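You operate a simulated robot arm through the tools that you are given. There is no shell and no other tool.

The job below is to be done with a simulated robot arm. You get a single attempt, and the scene is never put back.

JOB
Fit the white dowel in its socket, then tap the proud yellow peg home.
Fine: lay the mallet back. Set down upright: square mallet.

It is judged by the outcome, as a careful person would: the job done as asked, and still so three seconds after it is handed in. It fails if anything else is knocked over, pushed out of place, dropped, spilled or broken.

ROBOT AND FRAMES
A 6-joint arm with a two-finger gripper, fixed in place. Base frame: the origin is on the floor under the middle of its stand, x ahead of it, y to its left, z up. Units: mm, rad, N and s.
With the tool pointing down near the work surface it reaches from about 420 to 840 mm from the base axis. Its first joint turns from -2.897 to 2.897 rad. Payload 1.66 kg.
Tool frame: the origin (TCP) lies between the finger pads and is the grasp point; the fingertips stand 16 mm ahead of it; z points along the fingers, y is the line along which they close. The gripper opens to 111 mm; its body begins 104 mm behind the TCP.
Orientation is that of the tool frame in the base frame, as a unit quaternion [w, x, y, z]. With the fingers straight down and closing along the base's y, the tool's x points along the base's -x, its y along +y and its z along -z.

CONTROLS
- The arm moves only by the tool apply_moves. Its argument "commands" is a list that holds one entry, the list of rows, each a list of 6 numbers: the shift along the tool's x, y, z in mm, then the turn, a rotation vector about the tool's x, y, z in rad. In form: [[[x, y, z, rx, ry, rz], ...]]. A call has 1 to 20 rows; each row shifts and turns the commanded pose from where the row before left it, along the tool's axes as they then stand. "grip" is the closure in counts, from 0 (fully open) to 255 (shut), set as the call begins (left out, the last holds). Rows are played at 5 a second. More than 50 mm and 0.15 rad between two rows, or a gripper value outside its range, and nothing of the call is played. A pose out of reach is approached as far as the arm can. The call stops where the force on the tool passes 40 N (or 10 N more than at its start, if that is more) or the arm is blocked; 0.2 s more then pass. The fingers move at their own pace (about 169.8 mm/s each) and stop on an object; they squeeze with about 32 N. The grip force told is the motor's: it shows also when the fingers shut on nothing. Time passes only in rows, and 0.2 s behind the last, so rows that do not move let the fingers close. It gives the time, the measured TCP pose, the force on the tool (base axes), the opening and the grip force at its end, in the units of the frame above (readings bear some noise), with the torque about the TCP (base axes, N m) and any sound that the robot's microphone picked up.
- Cameras (640 x 400 px; columns grow to the right, rows downward): "scene" is fixed at [49.5, 649, 1532.3]; the picture's right is [-0.93, -0.38, 0.00], its down [-0.13, 0.30, -0.94] and it looks along [0.36, -0.87, -0.33] (base axes); focal length 327 px, centre (320, 200). "wrist" rides on the gripper at [70, 14, -143] in the tool frame; the picture's right is [-0.19, 0.98, 0.00], its down [-0.87, -0.17, -0.47] and it looks along [-0.46, -0.09, 0.88] (tool axes); focal length 230 px, centre (320, 200). There is no depth. A picture from a camera that has moved, and an enlarged one, comes with that camera's place and axes in the base frame and with its lens.
- snapshot(camera): a new picture of that camera. No time passes.
- move_column(by): moves the trunk up (or, below 0, down) by that many mm; the arm rides with it, the base frame stays. It gives what a move gives, with no picture.
- close_up(camera, box): a new picture of the part [left, top, right, bottom] of that camera's present view, enlarged. No time passes.
- sign_off(): hands the job in; it is judged then, once.

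Places have to be worked out from the pictures, the camera data and where the tool is seen. Open the gripper and draw the arm clear of the work before you hand the job in, unless the task says otherwise.

The tools are called after "Call:" as a command line: name --argument value ..., lists and objects as JSON in quotes. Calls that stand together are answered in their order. apply_moves: Moves the arm, as the interface text tells. Its arguments: {"type":"object","properties":{"commands":{"type":"array","items":{"type":"array","items":{"type":"array","items":{"type":"number"}}}},"grip":{"type":"number"}},"required":["commands"]} The other tools are called the same way: move_column (by) moves the trunk up or down; snapshot (camera) takes a picture; close_up (camera, box) takes an enlarged picture of a part of a camera's view; sign_off () hands the job in.

At the start:

```text
time: 0.0
tool_pos: [319.4, -336.3, 1238.1]
tool_rot: [-0.001, 0.0, 1.0, 0.0]
ft_force: [-0.5, -0.2, 0.3]
wrist_torque: [0.03, 0.01, 0.0]
finger_gap: 111.0
gripper_force: 0.0
trunk travel left (down, up): [-125.0, 465.0]
```

scene: 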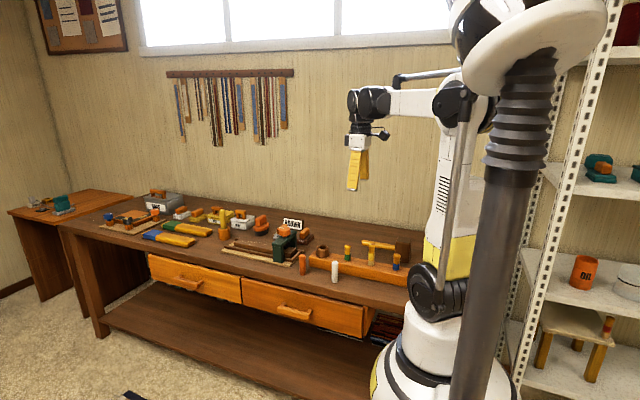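
wrist: 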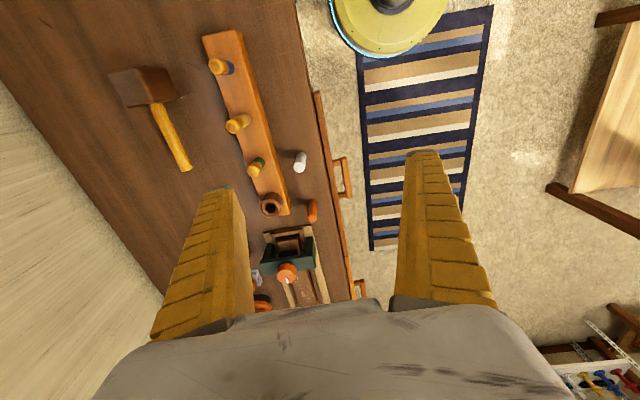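

The pictures show a workbench with a peg board (three pegs and a socket), a white dowel, a red dowel and a mallet. I'll take enlarged views to work out where each one is.

Call:
close_up --camera "scene" --box '[280, 220, 440, 320]'

Call:
close_up --camera "wrist" --box '[90, 20, 350, 230]'

Call:
close_up --camera "scene" --box '[80, 170, 320, 320]'

```text
4.00 times, centred on (360, 270) of scene
camera zoom: at [49.5, 649.0, 1532.3], right [-0.93, -0.38, 0.0], down [-0.13, 0.3, -0.94], along [0.36, -0.87, -0.33], focal length 1306 px, centre (160, -80)
```

zoom: 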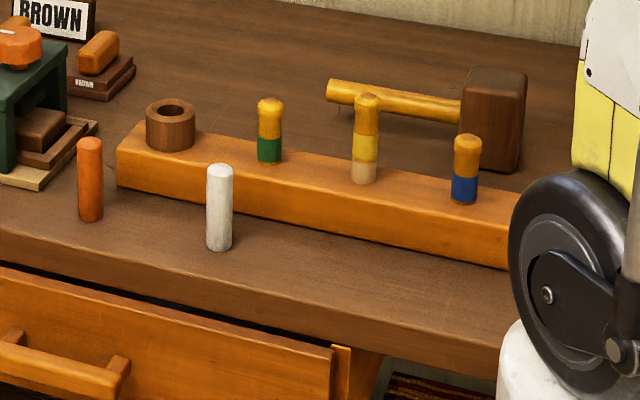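

```text
1.90 times, centred on (220, 125) of wrist
camera zoom: at [251.4, -324.0, 1382.8], right [0.19, 0.98, 0.0], down [0.87, -0.17, 0.47], along [0.46, -0.09, -0.88], focal length 438 px, centre (510, 343)
```

zoom: 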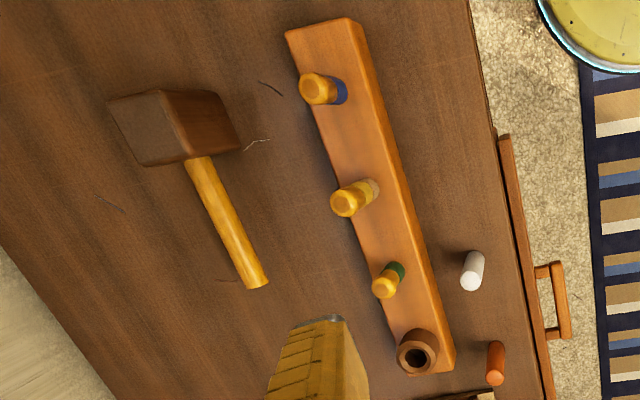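

```text
2.67 times, centred on (200, 245) of scene
camera zoom: at [49.5, 649.0, 1532.3], right [-0.93, -0.38, 0.0], down [-0.13, 0.3, -0.94], along [0.36, -0.87, -0.33], focal length 871 px, centre (640, 80)
```

zoom: 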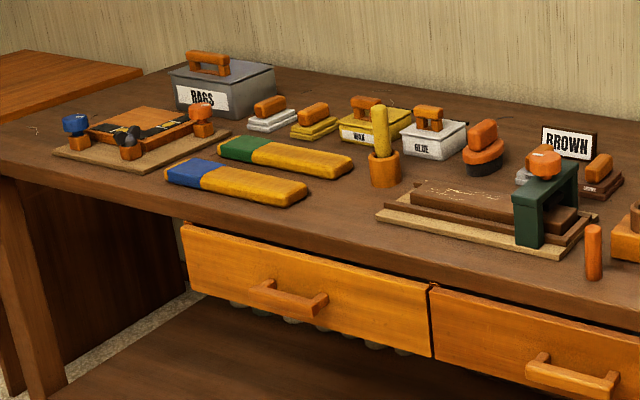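

The board runs along x at about y=-495: blue near x≈199, the proud yellow near x≈300, green near x≈397 and the socket near x≈505. The white dowel is near (421,-404). I'll move the wrist camera for a better view before touching anything.

Call:
apply_moves --commands '[[[27, -27, 15, 0, 0, 0], [27, -27, 15, 0, 0, 0], [27, -27, 15, 0, 0, 0], [27, -27, 15, 0, 0, 0], [0, 0, 0, 0, 0, 0]]]' --grip 0

Call:
snapshot --camera "wrist"

Call:
snapshot --camera "scene"

```text
time: 1.2
tool_pos: [212.4, -447.4, 1180.9]
tool_rot: [0.0, 0.0, 1.0, -0.001]
ft_force: [-0.6, 0.0, 0.1]
wrist_torque: [0.03, -0.01, 0.0]
finger_gap: 110.6
gripper_force: 0.0
trunk travel left (down, up): [-125.0, 465.0]
```

```text
taken
camera wrist: at [143.1, -433.1, 1324.1], right [0.19, 0.98, 0.0], down [0.87, -0.17, 0.47], along [0.46, -0.09, -0.88], focal length 230 px, centre (320, 200)
```

wrist: 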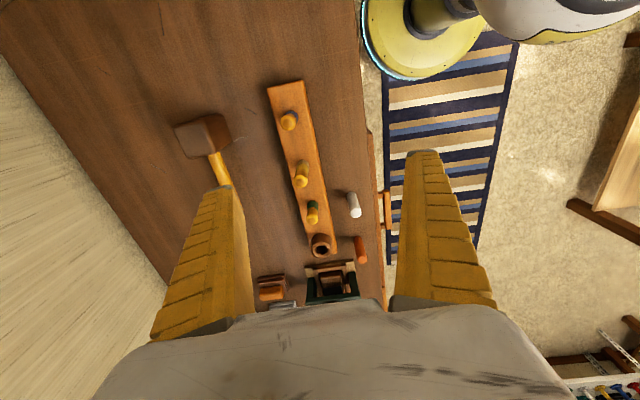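

```text
taken
```

scene: 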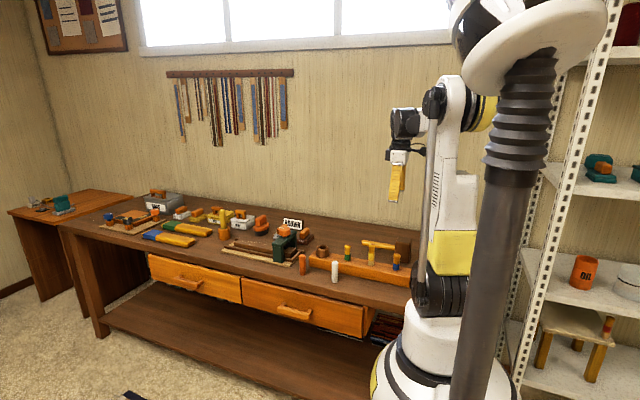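

The view is better, with all the pegs and the mallet in the wrist picture. I'll enlarge the wrist view to measure them.

Call:
close_up --camera "wrist" --box '[160, 70, 380, 270]'

Call:
close_up --camera "wrist" --box '[250, 70, 380, 160]'

Call:
close_up --camera "wrist" --box '[280, 150, 400, 270]'

Call:
close_up --camera "wrist" --box '[150, 90, 270, 200]'

Call:
close_up --camera "scene" --box '[340, 225, 420, 290]'

```text
2.00 times, centred on (270, 170) of wrist
camera zoom: at [143.1, -433.1, 1324.1], right [0.19, 0.98, 0.0], down [0.87, -0.17, 0.47], along [0.46, -0.09, -0.88], focal length 460 px, centre (420, 260)
```

zoom: 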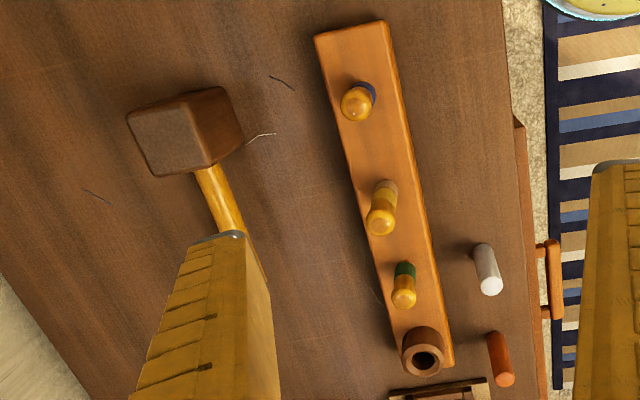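

```text
4.44 times, centred on (315, 115) of wrist
camera zoom: at [143.1, -433.1, 1324.1], right [0.19, 0.98, 0.0], down [0.87, -0.17, 0.47], along [0.46, -0.09, -0.88], focal length 1022 px, centre (342, 578)
```

zoom: 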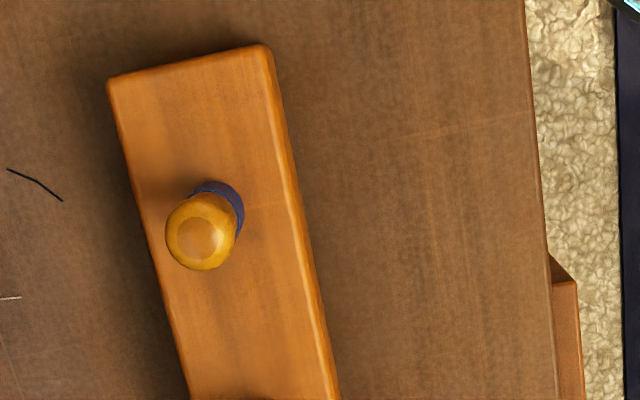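

```text
3.33 times, centred on (340, 210) of wrist
camera zoom: at [143.1, -433.1, 1324.1], right [0.19, 0.98, 0.0], down [0.87, -0.17, 0.47], along [0.46, -0.09, -0.88], focal length 767 px, centre (253, 167)
```

zoom: 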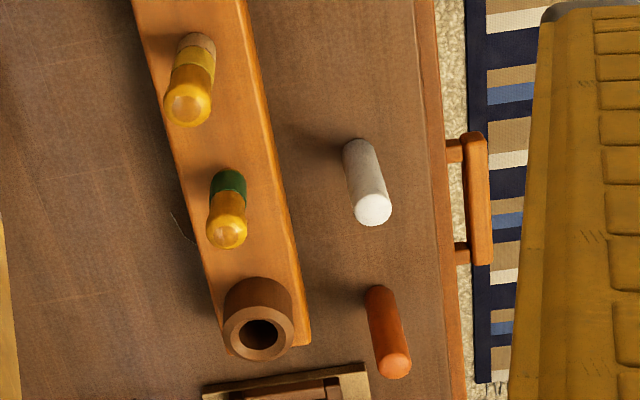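

```text
3.64 times, centred on (210, 145) of wrist
camera zoom: at [143.1, -433.1, 1324.1], right [0.19, 0.98, 0.0], down [0.87, -0.17, 0.47], along [0.46, -0.09, -0.88], focal length 837 px, centre (720, 400)
```

zoom: 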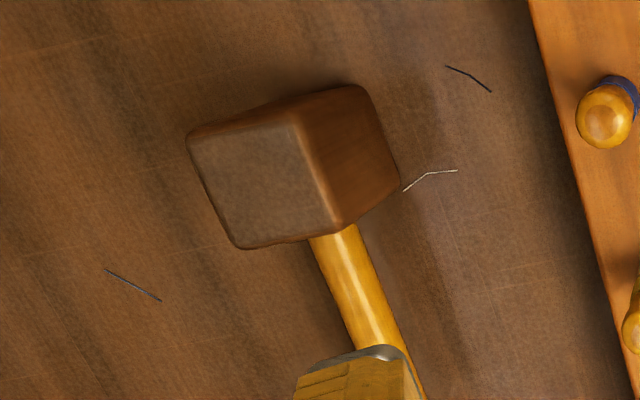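

```text
6.15 times, centred on (380, 258) of scene
camera zoom: at [49.5, 649.0, 1532.3], right [-0.93, -0.38, 0.0], down [-0.13, 0.3, -0.94], along [0.36, -0.87, -0.33], focal length 2010 px, centre (-49, -154)
```

zoom: 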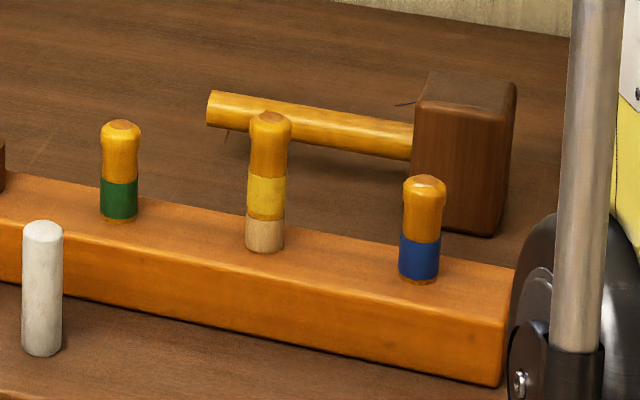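

The dowel works out at about (419.5,-404.5) with its top at z≈888, on a table at z≈800. The board top is about 845 and the socket is at (508,-500), rim about 890. The mallet stands on its striking face at about (201,-679), top about 895. I'll move above the white dowel and check the alignment in the wrist view.

Call:
apply_moves --commands '[[[-34.5, 7.15, 28, 0, 0, 0], [-34.5, 7.15, 28, 0, 0, 0], [-34.5, 7.15, 28, 0, 0, 0], [-34.5, 7.15, 28, 0, 0, 0], [-34.5, 7.15, 28, 0, 0, 0], [-34.6, 7.15, 28, 0, 0, 0], [0, 0, 0, 0, 0, 0]]]' --grip 80

Call:
snapshot --camera "wrist"

Call:
close_up --camera "scene" --box '[270, 180, 430, 300]'

```text
time: 2.8
tool_pos: [422.1, -401.5, 1011.0]
tool_rot: [0.0, 0.0, 1.0, 0.0]
ft_force: [0.6, -0.4, 0.2]
wrist_torque: [-0.01, 0.02, -0.01]
finger_gap: 77.7
gripper_force: 1.0
trunk travel left (down, up): [-125.0, 465.0]
```

```text
taken
camera wrist: at [353.7, -389.0, 1154.8], right [0.19, 0.98, 0.0], down [0.87, -0.17, 0.47], along [0.46, -0.09, -0.88], focal length 230 px, centre (320, 200)
```

wrist: 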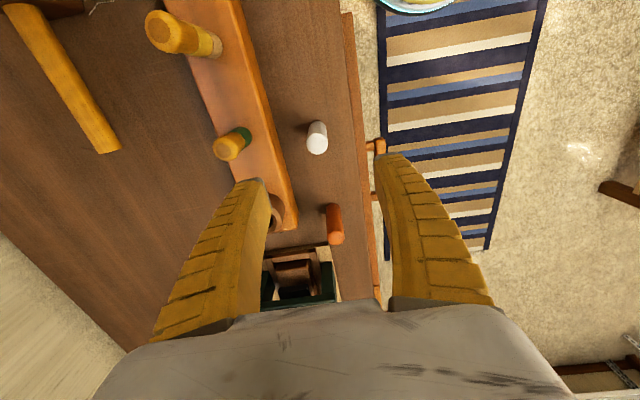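

```text
3.33 times, centred on (350, 240) of scene
camera zoom: at [49.5, 649.0, 1532.3], right [-0.93, -0.38, 0.0], down [-0.13, 0.3, -0.94], along [0.36, -0.87, -0.33], focal length 1088 px, centre (220, 67)
```

zoom: 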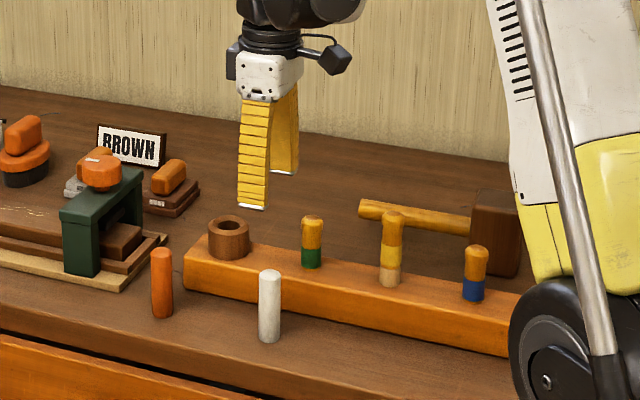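

Measured against the tool, the white dowel's top is at about (422,-406), 4 mm toward -y of the TCP. I'll hold still to average the noisy readings and enlarge the view.

Call:
apply_moves --commands '[[[0, 0, 0, 0, 0, 0], [0, 0, 0, 0, 0, 0]]]'

Call:
close_up --camera "wrist" --box '[270, 100, 370, 170]'

Call:
close_up --camera "wrist" --box '[230, 150, 350, 260]'

Call:
apply_moves --commands '[[[0, 0, 0, 0, 0, 0]]]'

```text
time: 3.4
tool_pos: [421.0, -399.8, 1011.8]
tool_rot: [0.0, 0.0, 1.0, 0.0]
ft_force: [0.6, -0.3, -0.1]
wrist_torque: [0.0, -0.01, -0.01]
finger_gap: 77.8
gripper_force: 0.7
trunk travel left (down, up): [-125.0, 465.0]
```

```text
5.71 times, centred on (320, 135) of wrist
camera zoom: at [352.9, -389.1, 1155.3], right [0.19, 0.98, 0.0], down [0.87, -0.17, 0.47], along [0.46, -0.09, -0.88], focal length 1315 px, centre (320, 571)
```

zoom: 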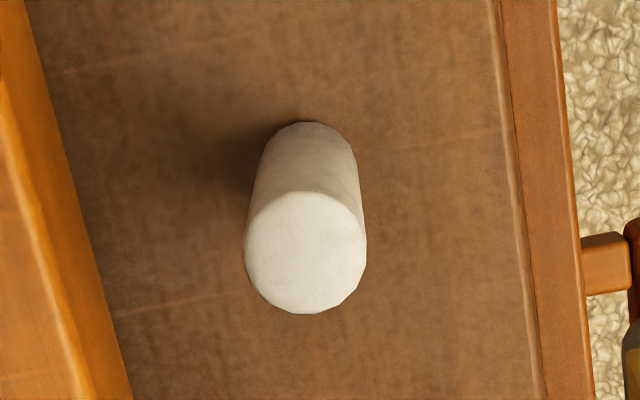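

```text
3.64 times, centred on (290, 205) of wrist
camera zoom: at [352.9, -389.1, 1155.3], right [0.19, 0.98, 0.0], down [0.87, -0.17, 0.47], along [0.46, -0.09, -0.88], focal length 837 px, centre (429, 182)
```

zoom: 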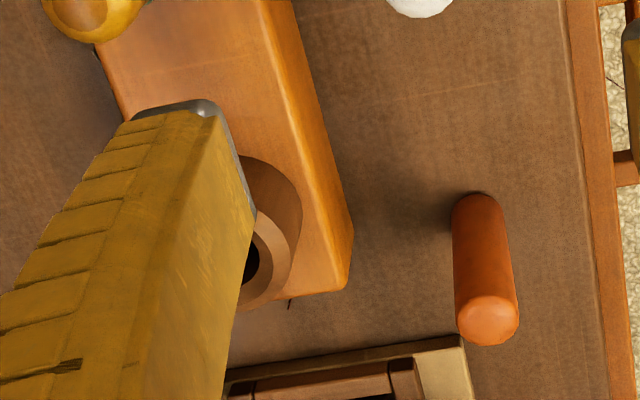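

```text
time: 3.8
tool_pos: [422.5, -402.1, 1012.1]
tool_rot: [0.0, 0.0, 1.0, 0.0]
ft_force: [-0.3, -0.1, -0.4]
wrist_torque: [-0.01, -0.03, 0.01]
finger_gap: 77.5
gripper_force: 1.0
trunk travel left (down, up): [-125.0, 465.0]
```

The dowel top is about (-3.5,-2.0) mm from the TCP, and its diameter is about 25 mm. I'll correct sideways and descend to a grasp about 17 mm below the top, keeping the fingertips above board height.

Call:
apply_moves --commands '[[[3.5, -2.0, 0, 0, 0, 0], [0, 0, 35, 0, 0, 0], [0, 0, 35, 0, 0, 0], [0, 0, 30, 0, 0, 0], [0, 0, 0, 0, 0, 0]]]' --grip 80

Call:
snapshot --camera "wrist"

Call:
close_up --camera "scene" --box '[280, 200, 400, 300]'

```text
time: 5.0
tool_pos: [416.0, -405.5, 909.7]
tool_rot: [0.0, 0.001, 1.0, 0.0]
ft_force: [-1.0, 0.5, -0.1]
wrist_torque: [-0.01, 0.0, 0.0]
finger_gap: 77.7
gripper_force: 0.5
trunk travel left (down, up): [-125.0, 465.0]
```

```text
taken
camera wrist: at [347.4, -391.4, 1054.2], right [0.19, 0.98, 0.0], down [0.87, -0.17, 0.47], along [0.46, -0.09, -0.88], focal length 230 px, centre (320, 200)
```

wrist: 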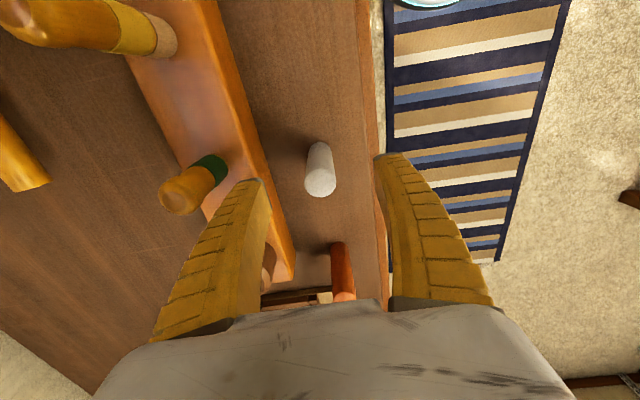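

```text
4.00 times, centred on (340, 250) of scene
camera zoom: at [49.5, 649.0, 1532.3], right [-0.93, -0.38, 0.0], down [-0.13, 0.3, -0.94], along [0.36, -0.87, -0.33], focal length 1306 px, centre (240, 0)
```

zoom: 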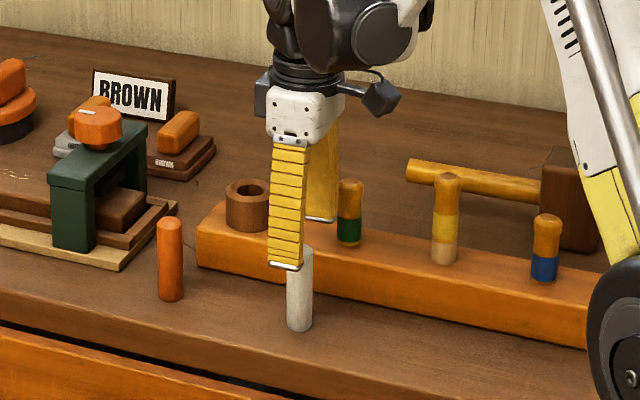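

The dowel sits centrally between the fingers. I'll enlarge once more to check the fore-aft offset before the last descent.

Call:
close_up --camera "wrist" --box '[280, 130, 360, 210]'

Call:
apply_moves --commands '[[[0, 0, 0, 0, 0, 0]]]'

```text
5.00 times, centred on (320, 170) of wrist
camera zoom: at [347.4, -391.4, 1054.2], right [0.19, 0.98, 0.0], down [0.87, -0.17, 0.47], along [0.46, -0.09, -0.88], focal length 1150 px, centre (320, 350)
```

zoom: 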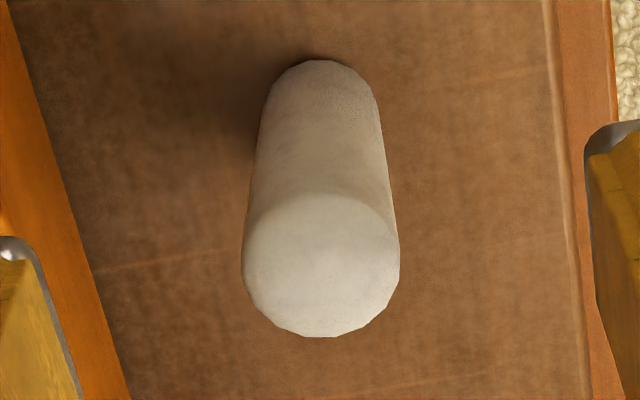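

```text
time: 5.4
tool_pos: [416.1, -403.3, 910.2]
tool_rot: [0.001, 0.0, 1.0, 0.0]
ft_force: [-0.1, -0.2, 0.3]
wrist_torque: [0.01, -0.03, 0.02]
finger_gap: 77.5
gripper_force: 1.0
trunk travel left (down, up): [-125.0, 465.0]
```

The dowel is 2 mm forward of the TCP and centred in y. I'll correct that, lower 38 mm and close the fingers.

Call:
apply_moves --commands '[[[-2, 0, 13, 0, 0, 0], [0, 0, 13, 0, 0, 0], [0, 0, 12, 0, 0, 0], [0, 0, 0, 0, 0, 0]]]' --grip 80

Call:
apply_moves --commands '[[[0, 0, 0, 0, 0, 0], [0, 0, 0, 0, 0, 0], [0, 0, 0, 0, 0, 0], [0, 0, 0, 0, 0, 0]]]' --grip 255

Call:
snapshot --camera "wrist"

Call:
close_up --camera "scene" --box '[280, 220, 400, 300]'

```text
time: 6.4
tool_pos: [418.3, -404.8, 873.3]
tool_rot: [0.0, 0.0, 1.0, 0.0]
ft_force: [0.6, 0.0, -0.7]
wrist_torque: [0.0, 0.01, -0.03]
finger_gap: 77.3
gripper_force: 1.2
trunk travel left (down, up): [-125.0, 465.0]
```

```text
time: 7.4
tool_pos: [417.8, -403.9, 873.7]
tool_rot: [0.0, 0.0, 1.0, 0.0]
ft_force: [1.6, 0.0, 5.0]
wrist_torque: [0.0, -0.22, -0.03]
finger_gap: 17.9
gripper_force: 32.0
trunk travel left (down, up): [-125.0, 465.0]
```

```text
taken
camera wrist: at [349.4, -391.2, 1017.3], right [0.19, 0.98, 0.0], down [0.87, -0.17, 0.47], along [0.46, -0.09, -0.88], focal length 230 px, centre (320, 200)
```

wrist: 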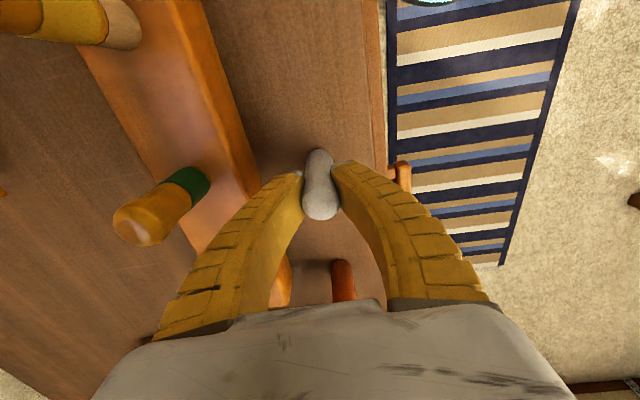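

```text
5.00 times, centred on (340, 260) of scene
camera zoom: at [49.5, 649.0, 1532.3], right [-0.93, -0.38, 0.0], down [-0.13, 0.3, -0.94], along [0.36, -0.87, -0.33], focal length 1633 px, centre (220, -100)
```

zoom: 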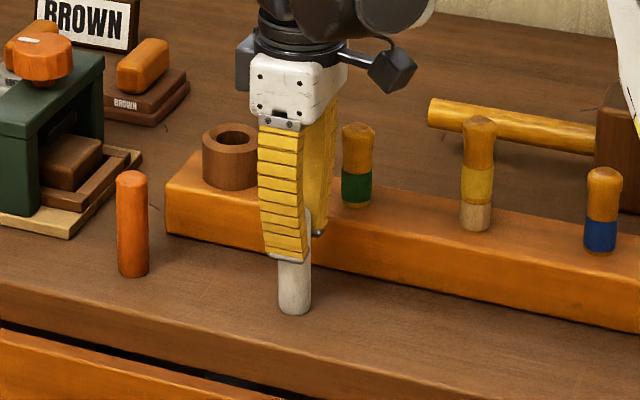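

The fingers have closed on the dowel at full grip force, with a slight downward press. I'll lift it 60 mm straight up and check the hold and its tilt.

Call:
apply_moves --commands '[[[0, 0, -5, 0, 0, 0], [0, 0, -15, 0, 0, 0], [0, 0, -20, 0, 0, 0], [0, 0, -20, 0, 0, 0], [0, 0, 0, 0, 0, 0], [0, 0, 0, 0, 0, 0]]]' --grip 255

Call:
close_up --camera "wrist" --box '[260, 120, 380, 240]'

Call:
close_up --camera "scene" --box '[300, 200, 400, 290]'

```text
time: 8.8
tool_pos: [417.4, -403.0, 932.3]
tool_rot: [0.0, 0.0, 1.0, -0.001]
ft_force: [-0.2, 0.3, -0.3]
wrist_torque: [0.01, 0.0, 0.02]
finger_gap: 15.0
gripper_force: 32.2
trunk travel left (down, up): [-125.0, 465.0]
```

```text
3.33 times, centred on (320, 180) of wrist
camera zoom: at [349.1, -390.6, 1075.5], right [0.19, 0.98, 0.0], down [0.87, -0.17, 0.47], along [0.46, -0.09, -0.88], focal length 767 px, centre (320, 267)
```

zoom: 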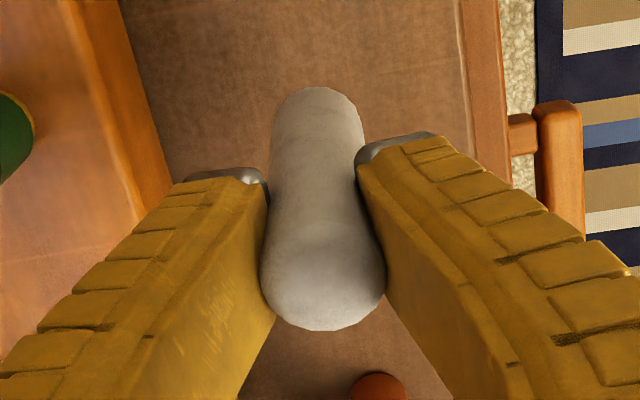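

```text
4.44 times, centred on (350, 245) of scene
camera zoom: at [49.5, 649.0, 1532.3], right [-0.93, -0.38, 0.0], down [-0.13, 0.3, -0.94], along [0.36, -0.87, -0.33], focal length 1451 px, centre (187, 0)
```

zoom: 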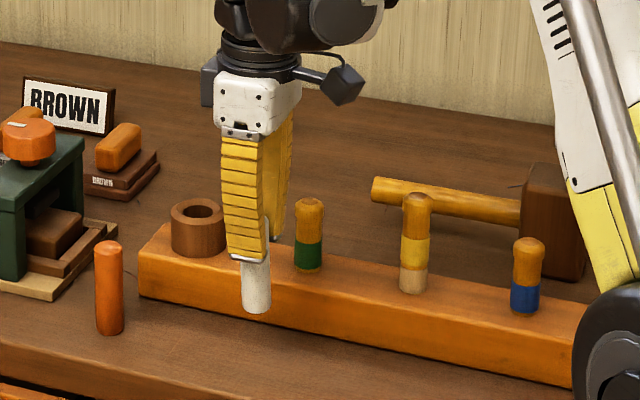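

The dowel is held firmly, hanging vertical, with its bottom at z≈859. I'll raise it, carry it over to above the socket, and check the alignment there.

Call:
apply_moves --commands '[[[0, 0, -34, 0, 0, 0], [0, 0, -34, 0, 0, 0], [-18, -19.3, 0, 0, 0, 0], [-18, -19.3, 0, 0, 0, 0], [-18, -19.3, 0, 0, 0, 0], [-18, -19.3, 0, 0, 0, 0], [-18, -19.3, 0, 0, 0, 0], [0, 0, 0, 0, 0, 0], [0, 0, 0, 0, 0, 0]]]' --grip 255

Call:
snapshot --camera "wrist"

Call:
close_up --camera "wrist" --box '[270, 110, 370, 210]'

Call:
close_up --camera "scene" --box '[290, 210, 360, 270]'

```text
time: 10.8
tool_pos: [507.9, -502.2, 1000.6]
tool_rot: [0.0, 0.0, 1.0, 0.0]
ft_force: [-0.9, 0.9, -0.1]
wrist_torque: [-0.03, -0.01, 0.02]
finger_gap: 14.4
gripper_force: 32.1
trunk travel left (down, up): [-125.0, 465.0]
```

```text
taken
camera wrist: at [439.3, -488.5, 1144.5], right [0.19, 0.98, 0.0], down [0.87, -0.17, 0.47], along [0.46, -0.09, -0.88], focal length 230 px, centre (320, 200)
```

wrist: 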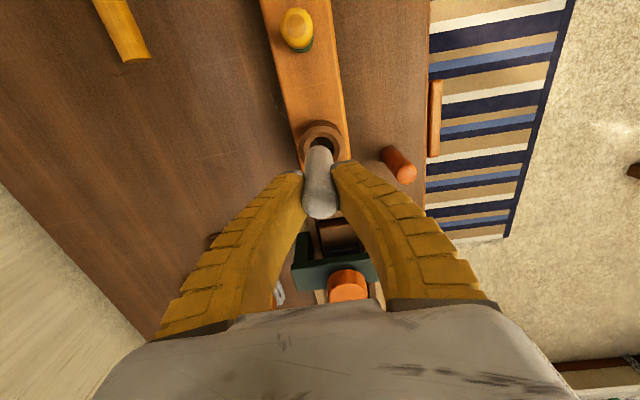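

```text
4.00 times, centred on (320, 160) of wrist
camera zoom: at [439.3, -488.5, 1144.5], right [0.19, 0.98, 0.0], down [0.87, -0.17, 0.47], along [0.46, -0.09, -0.88], focal length 920 px, centre (320, 360)
```

zoom: 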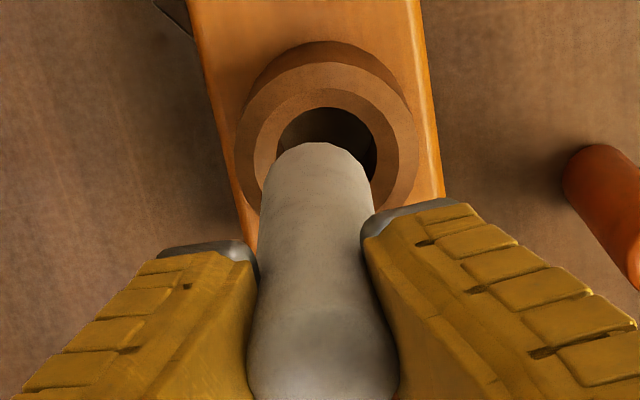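

```text
6.67 times, centred on (325, 240) of scene
camera zoom: at [49.5, 649.0, 1532.3], right [-0.93, -0.38, 0.0], down [-0.13, 0.3, -0.94], along [0.36, -0.87, -0.33], focal length 2177 px, centre (287, -67)
```

zoom: 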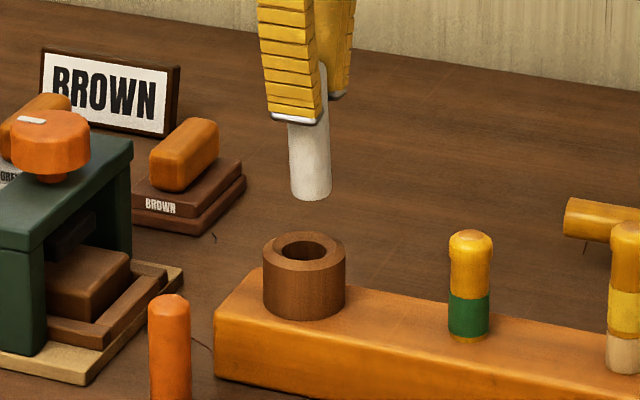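

The hole is about 28.5 mm wide against a 25 mm dowel. Both views agree the dowel needs to shift roughly +3 mm in x and +1.8 mm in y. I'll make that shift, lower to just above the rim and check again.

Call:
apply_moves --commands '[[[-3, 1.8, 0, 0, 0, 0], [0, 0, 13, 0, 0, 0], [0, 0, 12, 0, 0, 0], [0, 0, 0, 0, 0, 0], [0, 0, 0, 0, 0, 0]]]' --grip 255

Call:
close_up --camera "wrist" --box '[280, 120, 360, 200]'

Call:
close_up --camera "scene" --box '[310, 220, 350, 260]'

```text
time: 12.0
tool_pos: [510.2, -499.2, 974.5]
tool_rot: [0.0, 0.0, 1.0, 0.0]
ft_force: [-0.1, -0.3, -0.5]
wrist_torque: [0.02, 0.02, 0.0]
finger_gap: 14.3
gripper_force: 32.1
trunk travel left (down, up): [-125.0, 465.0]
```

```text
5.00 times, centred on (320, 160) of wrist
camera zoom: at [441.6, -485.2, 1118.9], right [0.19, 0.98, 0.0], down [0.87, -0.17, 0.47], along [0.46, -0.09, -0.88], focal length 1150 px, centre (320, 400)
```

zoom: 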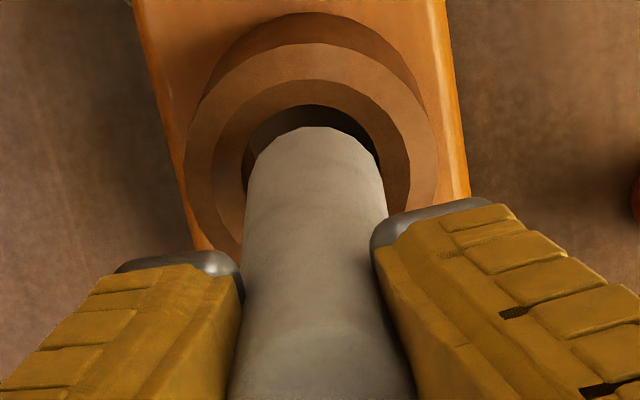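

```text
10.00 times, centred on (330, 240) of scene
camera zoom: at [49.5, 649.0, 1532.3], right [-0.93, -0.38, 0.0], down [-0.13, 0.3, -0.94], along [0.36, -0.87, -0.33], focal length 3266 px, centre (220, -200)
```

zoom: 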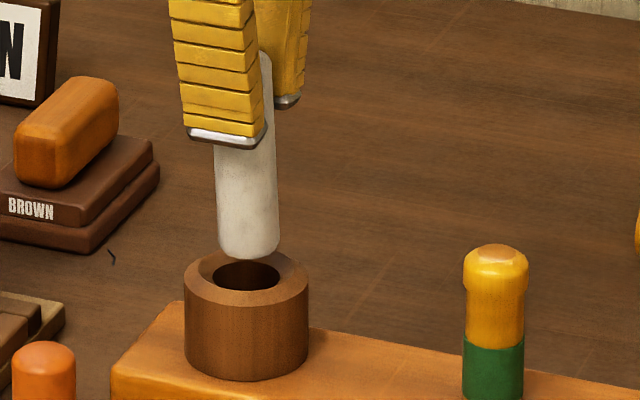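

The remaining offset is small, about +1.3 mm in x and -1.2 mm in y. I'll correct it and lower another 8 mm to just above the rim for a final look.

Call:
apply_moves --commands '[[[-1.3, -1.2, 0, 0, 0, 0], [0, 0, 4, 0, 0, 0], [0, 0, 4, 0, 0, 0], [0, 0, 0, 0, 0, 0], [0, 0, 0, 0, 0, 0]]]' --grip 255

Call:
close_up --camera "wrist" --box '[290, 130, 350, 190]'

Call:
close_up --camera "scene" --box '[313, 230, 343, 255]'

```text
time: 13.2
tool_pos: [512.5, -499.6, 968.1]
tool_rot: [0.0, 0.0, 1.0, 0.0]
ft_force: [-0.6, -0.2, -0.2]
wrist_torque: [0.01, 0.03, 0.0]
finger_gap: 14.3
gripper_force: 32.5
trunk travel left (down, up): [-125.0, 465.0]
```

```text
6.67 times, centred on (320, 160) of wrist
camera zoom: at [443.8, -486.8, 1111.5], right [0.19, 0.98, 0.0], down [0.87, -0.17, 0.47], along [0.46, -0.09, -0.88], focal length 1534 px, centre (320, 467)
```

zoom: 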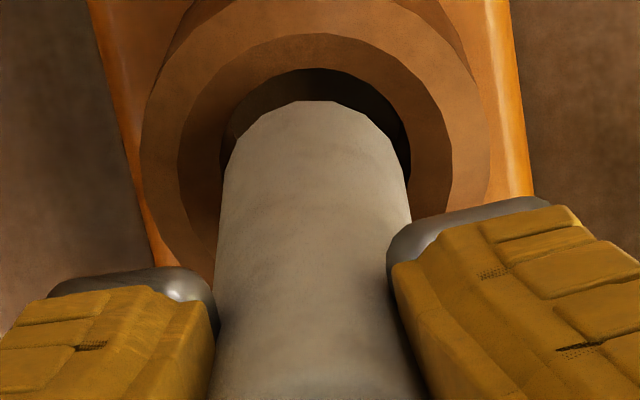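

```text
16.00 times, centred on (328, 242) of scene
camera zoom: at [49.5, 649.0, 1532.3], right [-0.93, -0.38, 0.0], down [-0.13, 0.3, -0.94], along [0.36, -0.87, -0.33], focal length 5225 px, centre (192, -480)
```

zoom: 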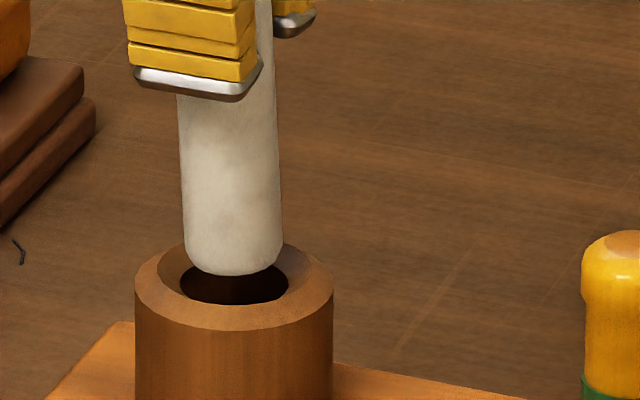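

Both views now show the dowel centred over the hole to within about half a millimetre, and the rim looks chamfered. I'll lower it gently and watch the force.

Call:
apply_moves --commands '[[[0, 0, 3, 0, 0, 0], [0, 0, 3, 0, 0, 0], [0, 0, 3, 0, 0, 0], [0, 0, 3, 0, 0, 0], [0, 0, 3, 0, 0, 0], [0, 0, 0, 0, 0, 0]]]' --grip 255

Call:
close_up --camera "scene" --box '[313, 230, 343, 255]'

Call:
close_up --camera "wrist" --box '[290, 130, 350, 190]'

```text
time: 14.6
tool_pos: [512.4, -499.0, 952.4]
tool_rot: [0.0, 0.0, 1.0, 0.001]
ft_force: [-0.2, 0.1, 0.3]
wrist_torque: [0.01, -0.01, 0.0]
finger_gap: 14.3
gripper_force: 31.9
trunk travel left (down, up): [-125.0, 465.0]
```

```text
16.00 times, centred on (328, 242) of scene
camera zoom: at [49.5, 649.0, 1532.3], right [-0.93, -0.38, 0.0], down [-0.13, 0.3, -0.94], along [0.36, -0.87, -0.33], focal length 5225 px, centre (192, -480)
```

zoom: 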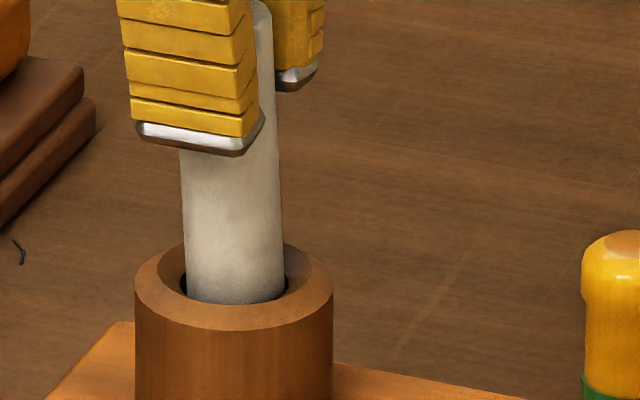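

```text
6.67 times, centred on (320, 160) of wrist
camera zoom: at [443.3, -486.8, 1096.1], right [0.19, 0.98, 0.0], down [0.87, -0.17, 0.47], along [0.46, -0.09, -0.88], focal length 1534 px, centre (320, 467)
```

zoom: 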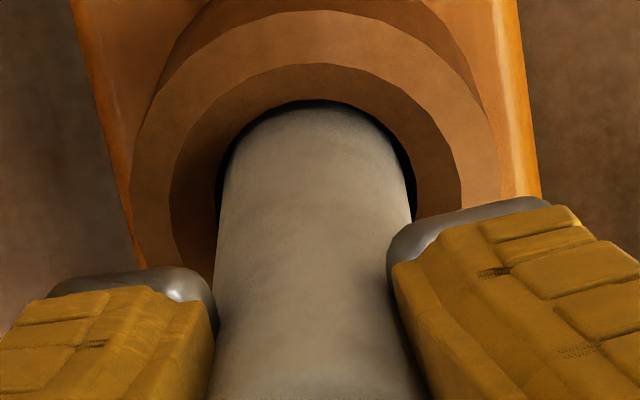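

The dowel is entering the hole cleanly with no force showing. I'll keep lowering it.

Call:
apply_moves --commands '[[[0, 0, 3, 0, 0, 0], [0, 0, 3, 0, 0, 0], [0, 0, 3, 0, 0, 0], [0, 0, 3, 0, 0, 0], [0, 0, 3, 0, 0, 0], [0, 0, 0, 0, 0, 0]]]' --grip 255

Call:
close_up --camera "scene" --box '[313, 230, 343, 255]'

```text
time: 16.0
tool_pos: [512.1, -499.5, 938.4]
tool_rot: [0.0, 0.0, 1.0, 0.001]
ft_force: [0.9, 0.3, -1.4]
wrist_torque: [-0.03, 0.01, 0.01]
finger_gap: 14.4
gripper_force: 32.1
trunk travel left (down, up): [-125.0, 465.0]
```

```text
16.00 times, centred on (328, 242) of scene
camera zoom: at [49.5, 649.0, 1532.3], right [-0.93, -0.38, 0.0], down [-0.13, 0.3, -0.94], along [0.36, -0.87, -0.33], focal length 5225 px, centre (192, -480)
```

zoom: 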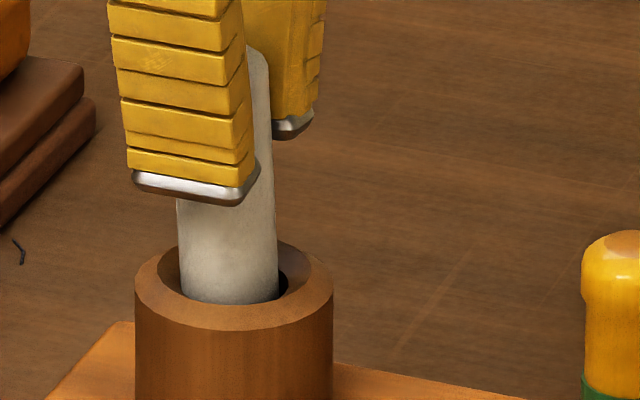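

The dowel leans about 0.03 rad, bottom toward -x, and it sits toward the +x side of the hole. I'll straighten it about the hole mouth with a small counter-rotation and shift, then check again.

Call:
apply_moves --commands '[[[1.3, 0, 0, 0, -0.015, 0], [1.3, 0, 0, 0, -0.015, 0], [0, 0, 0, 0, 0, 0], [0, 0, 0, 0, 0, 0]]]' --grip 255

Call:
close_up --camera "scene" --box '[313, 230, 343, 255]'

Call:
close_up --camera "wrist" --box '[290, 130, 350, 190]'

```text
time: 17.0
tool_pos: [509.4, -498.9, 937.1]
tool_rot: [0.016, 0.0, 1.0, 0.0]
ft_force: [-0.6, 1.4, 0.2]
wrist_torque: [0.0, 0.01, -0.02]
finger_gap: 14.4
gripper_force: 32.1
trunk travel left (down, up): [-125.0, 465.0]
```

```text
16.00 times, centred on (328, 242) of scene
camera zoom: at [49.5, 649.0, 1532.3], right [-0.93, -0.38, 0.0], down [-0.13, 0.3, -0.94], along [0.36, -0.87, -0.33], focal length 5225 px, centre (192, -480)
```

zoom: 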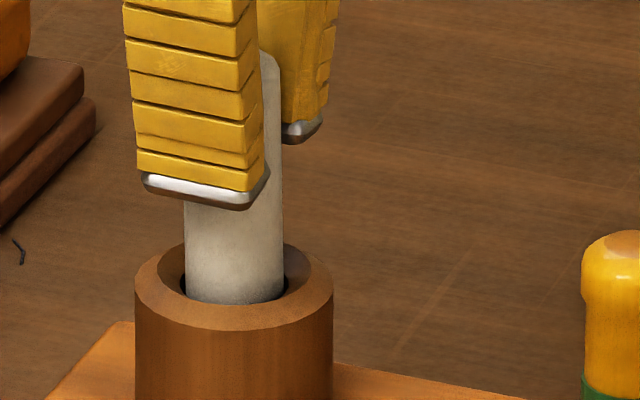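

```text
6.67 times, centred on (320, 160) of wrist
camera zoom: at [436.8, -486.1, 1079.7], right [0.19, 0.98, 0.01], down [0.85, -0.17, 0.5], along [0.49, -0.09, -0.87], focal length 1534 px, centre (320, 467)
```

zoom: 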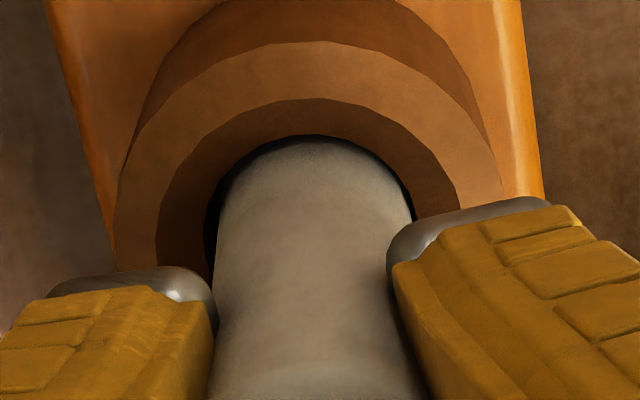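

The dowel is now vertical and centred in the hole. I'll carry on straight down in base z, watching for contact with the bottom.

Call:
apply_moves --commands '[[[0.09, 0, 3, 0, 0, 0], [0.09, 0, 3, 0, 0, 0], [0.09, 0, 3, 0, 0, 0], [0.09, 0, 3, 0, 0, 0], [0, 0, 0, 0, 0, 0]]]' --grip 255

Call:
close_up --camera "scene" --box '[313, 230, 343, 255]'

```text
time: 18.2
tool_pos: [507.4, -499.1, 928.5]
tool_rot: [0.016, 0.0, 1.0, -0.001]
ft_force: [1.4, -2.7, 20.4]
wrist_torque: [-0.04, -0.08, -0.01]
finger_gap: 16.8
gripper_force: 32.3
trunk travel left (down, up): [-125.0, 465.0]
```

```text
16.00 times, centred on (328, 242) of scene
camera zoom: at [49.5, 649.0, 1532.3], right [-0.93, -0.38, 0.0], down [-0.13, 0.3, -0.94], along [0.36, -0.87, -0.33], focal length 5225 px, centre (192, -480)
```

zoom: 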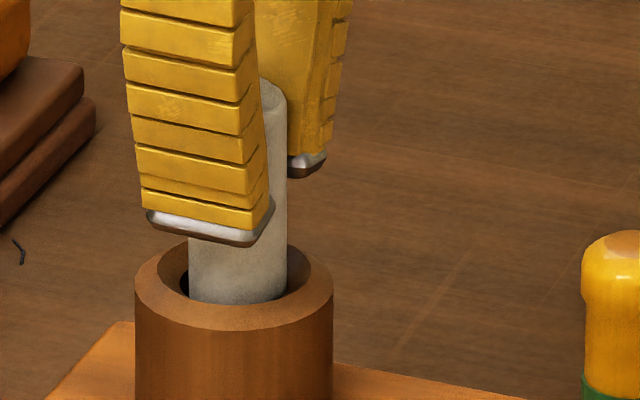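

Upward force rose to 20 N at TCP z≈928, so the dowel has either reached the bottom or wedged, as it has drifted toward -x in the hole. I'll ease up, re-centre by 1 mm and press again to see whether the stop depth repeats.

Call:
apply_moves --commands '[[[-0.1, 0, -4, 0, 0, 0], [-1.2, 0.3, 0, 0, 0, 0], [0, 0, 0, 0, 0, 0]]]' --grip 255

Call:
apply_moves --commands '[[[0.05, 0, 2, 0, 0, 0], [0.05, 0, 2, 0, 0, 0], [0.03, 0, 1, 0, 0, 0], [0, 0, 0, 0, 0, 0]]]' --grip 255

Call:
close_up --camera "scene" --box '[313, 230, 343, 255]'

Call:
close_up --camera "wrist" --box '[290, 130, 350, 190]'

```text
time: 19.0
tool_pos: [509.8, -500.4, 930.2]
tool_rot: [0.015, -0.001, 1.0, 0.001]
ft_force: [0.1, 0.0, -0.7]
wrist_torque: [0.02, -0.01, 0.01]
finger_gap: 16.6
gripper_force: 31.4
trunk travel left (down, up): [-125.0, 465.0]
```

```text
time: 20.0
tool_pos: [509.7, -500.9, 926.9]
tool_rot: [0.014, 0.001, 1.0, -0.001]
ft_force: [3.4, -1.4, 20.7]
wrist_torque: [-0.02, -0.21, -0.03]
finger_gap: 17.8
gripper_force: 31.8
trunk travel left (down, up): [-125.0, 465.0]
```

```text
16.00 times, centred on (328, 242) of scene
camera zoom: at [49.5, 649.0, 1532.3], right [-0.93, -0.38, 0.0], down [-0.13, 0.3, -0.94], along [0.36, -0.87, -0.33], focal length 5225 px, centre (192, -480)
```

zoom: 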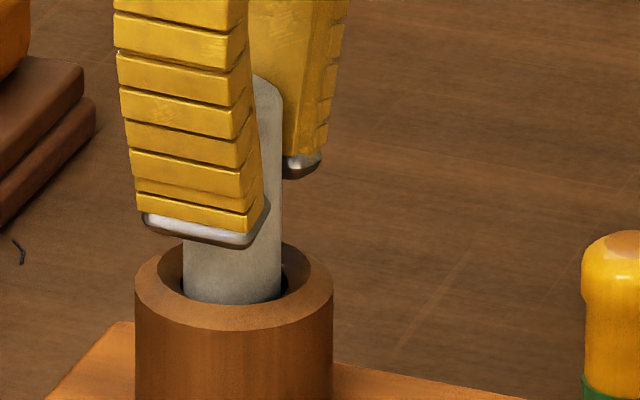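

```text
6.67 times, centred on (320, 160) of wrist
camera zoom: at [436.9, -486.2, 1067.6], right [0.19, 0.98, 0.0], down [0.85, -0.17, 0.5], along [0.49, -0.09, -0.87], focal length 1534 px, centre (320, 467)
```

zoom: 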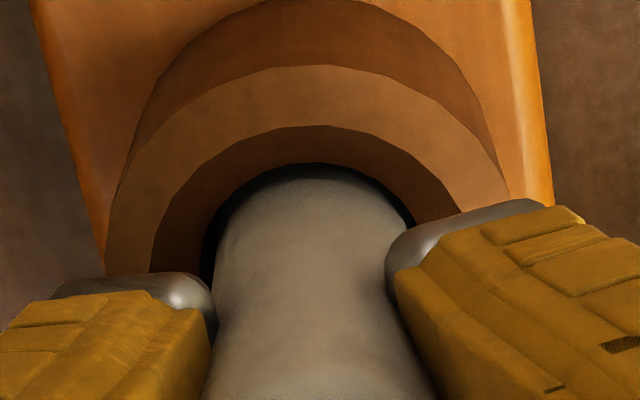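

The stop depth is the same at a different lateral position, so the dowel is on the bottom of the socket. I'll relax the press by 2 mm, open the fingers partway and look at how it stands.

Call:
apply_moves --commands '[[[0.8, 0, -2.5, 0, 0, 0], [0, 0, 0, 0, 0, 0]]]' --grip 255

Call:
apply_moves --commands '[[[0, 0, 0, 0, 0, 0], [0, 0, 0, 0, 0, 0]]]' --grip 130

Call:
close_up --camera "scene" --box '[313, 225, 343, 255]'

Call:
snapshot --camera "wrist"

```text
time: 20.6
tool_pos: [509.2, -499.1, 927.2]
tool_rot: [0.015, 0.0, 1.0, 0.0]
ft_force: [0.5, -0.1, -0.1]
wrist_torque: [0.01, 0.03, 0.01]
finger_gap: 17.6
gripper_force: 31.9
trunk travel left (down, up): [-125.0, 465.0]
```

```text
time: 21.2
tool_pos: [509.3, -498.8, 929.1]
tool_rot: [0.015, 0.0, 1.0, 0.0]
ft_force: [0.2, 1.1, 0.8]
wrist_torque: [0.02, -0.01, -0.04]
finger_gap: 56.5
gripper_force: 1.1
trunk travel left (down, up): [-125.0, 465.0]
```

```text
13.33 times, centred on (328, 240) of scene
camera zoom: at [49.5, 649.0, 1532.3], right [-0.93, -0.38, 0.0], down [-0.13, 0.3, -0.94], along [0.36, -0.87, -0.33], focal length 4354 px, centre (213, -333)
```

zoom: 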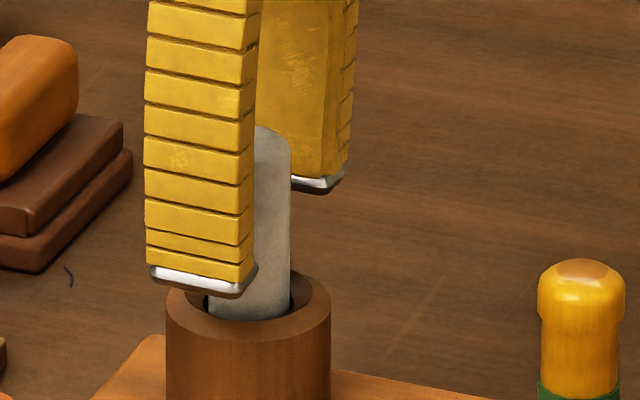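

```text
taken
camera wrist: at [436.5, -486.6, 1069.2], right [0.19, 0.98, 0.01], down [0.85, -0.17, 0.5], along [0.49, -0.09, -0.87], focal length 230 px, centre (320, 200)
```

wrist: 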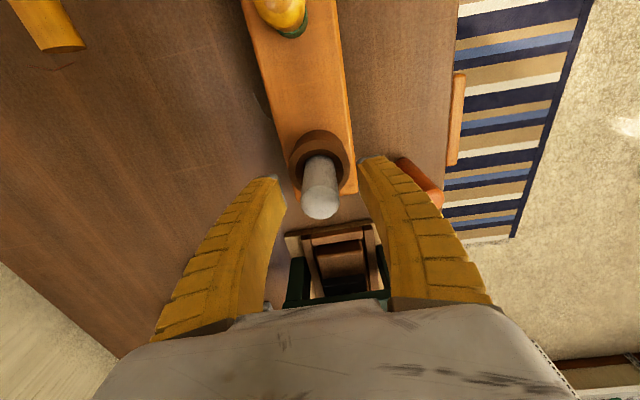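

The dowel stays upright in the socket. I'll raise the open gripper clear of it, undo the small tilt and look at the dowel.

Call:
apply_moves --commands '[[[-0.3, 0, -10, 0, 0, 0], [-0.6, 0, -20, 0, 0, 0], [-0.9, 0, -30, 0, 0, 0], [-1.2, 0, -40, 0, 0, 0], [0, 0, 0, 0, 0.03, 0], [0, 0, 0, 0, 0, 0]]]' --grip 130

Call:
close_up --camera "scene" --box '[300, 225, 350, 265]'

Call:
close_up --camera "wrist" --box '[280, 90, 370, 170]'

```text
time: 22.6
tool_pos: [507.9, -498.7, 1027.9]
tool_rot: [0.0, 0.0, 1.0, 0.0]
ft_force: [1.4, 0.9, -0.5]
wrist_torque: [0.04, 0.03, -0.01]
finger_gap: 56.4
gripper_force: 1.5
trunk travel left (down, up): [-125.0, 465.0]
```

```text
10.00 times, centred on (325, 245) of scene
camera zoom: at [49.5, 649.0, 1532.3], right [-0.93, -0.38, 0.0], down [-0.13, 0.3, -0.94], along [0.36, -0.87, -0.33], focal length 3266 px, centre (270, -250)
```

zoom: 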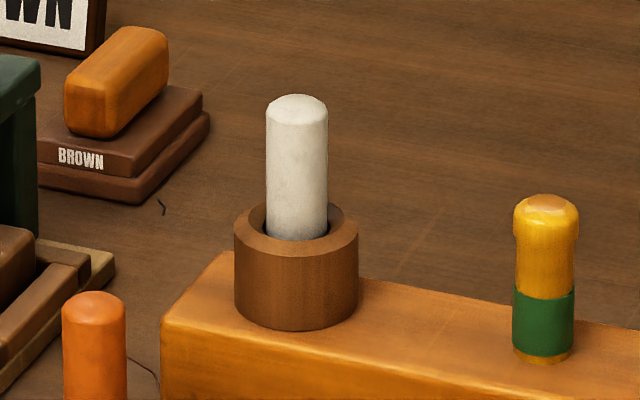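

```text
5.00 times, centred on (325, 130) of wrist
camera zoom: at [440.0, -485.9, 1172.8], right [0.19, 0.98, 0.0], down [0.87, -0.17, 0.47], along [0.46, -0.09, -0.88], focal length 1150 px, centre (295, 550)
```

zoom: 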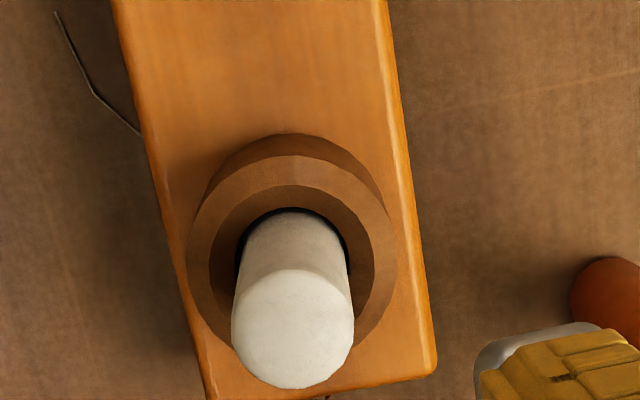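

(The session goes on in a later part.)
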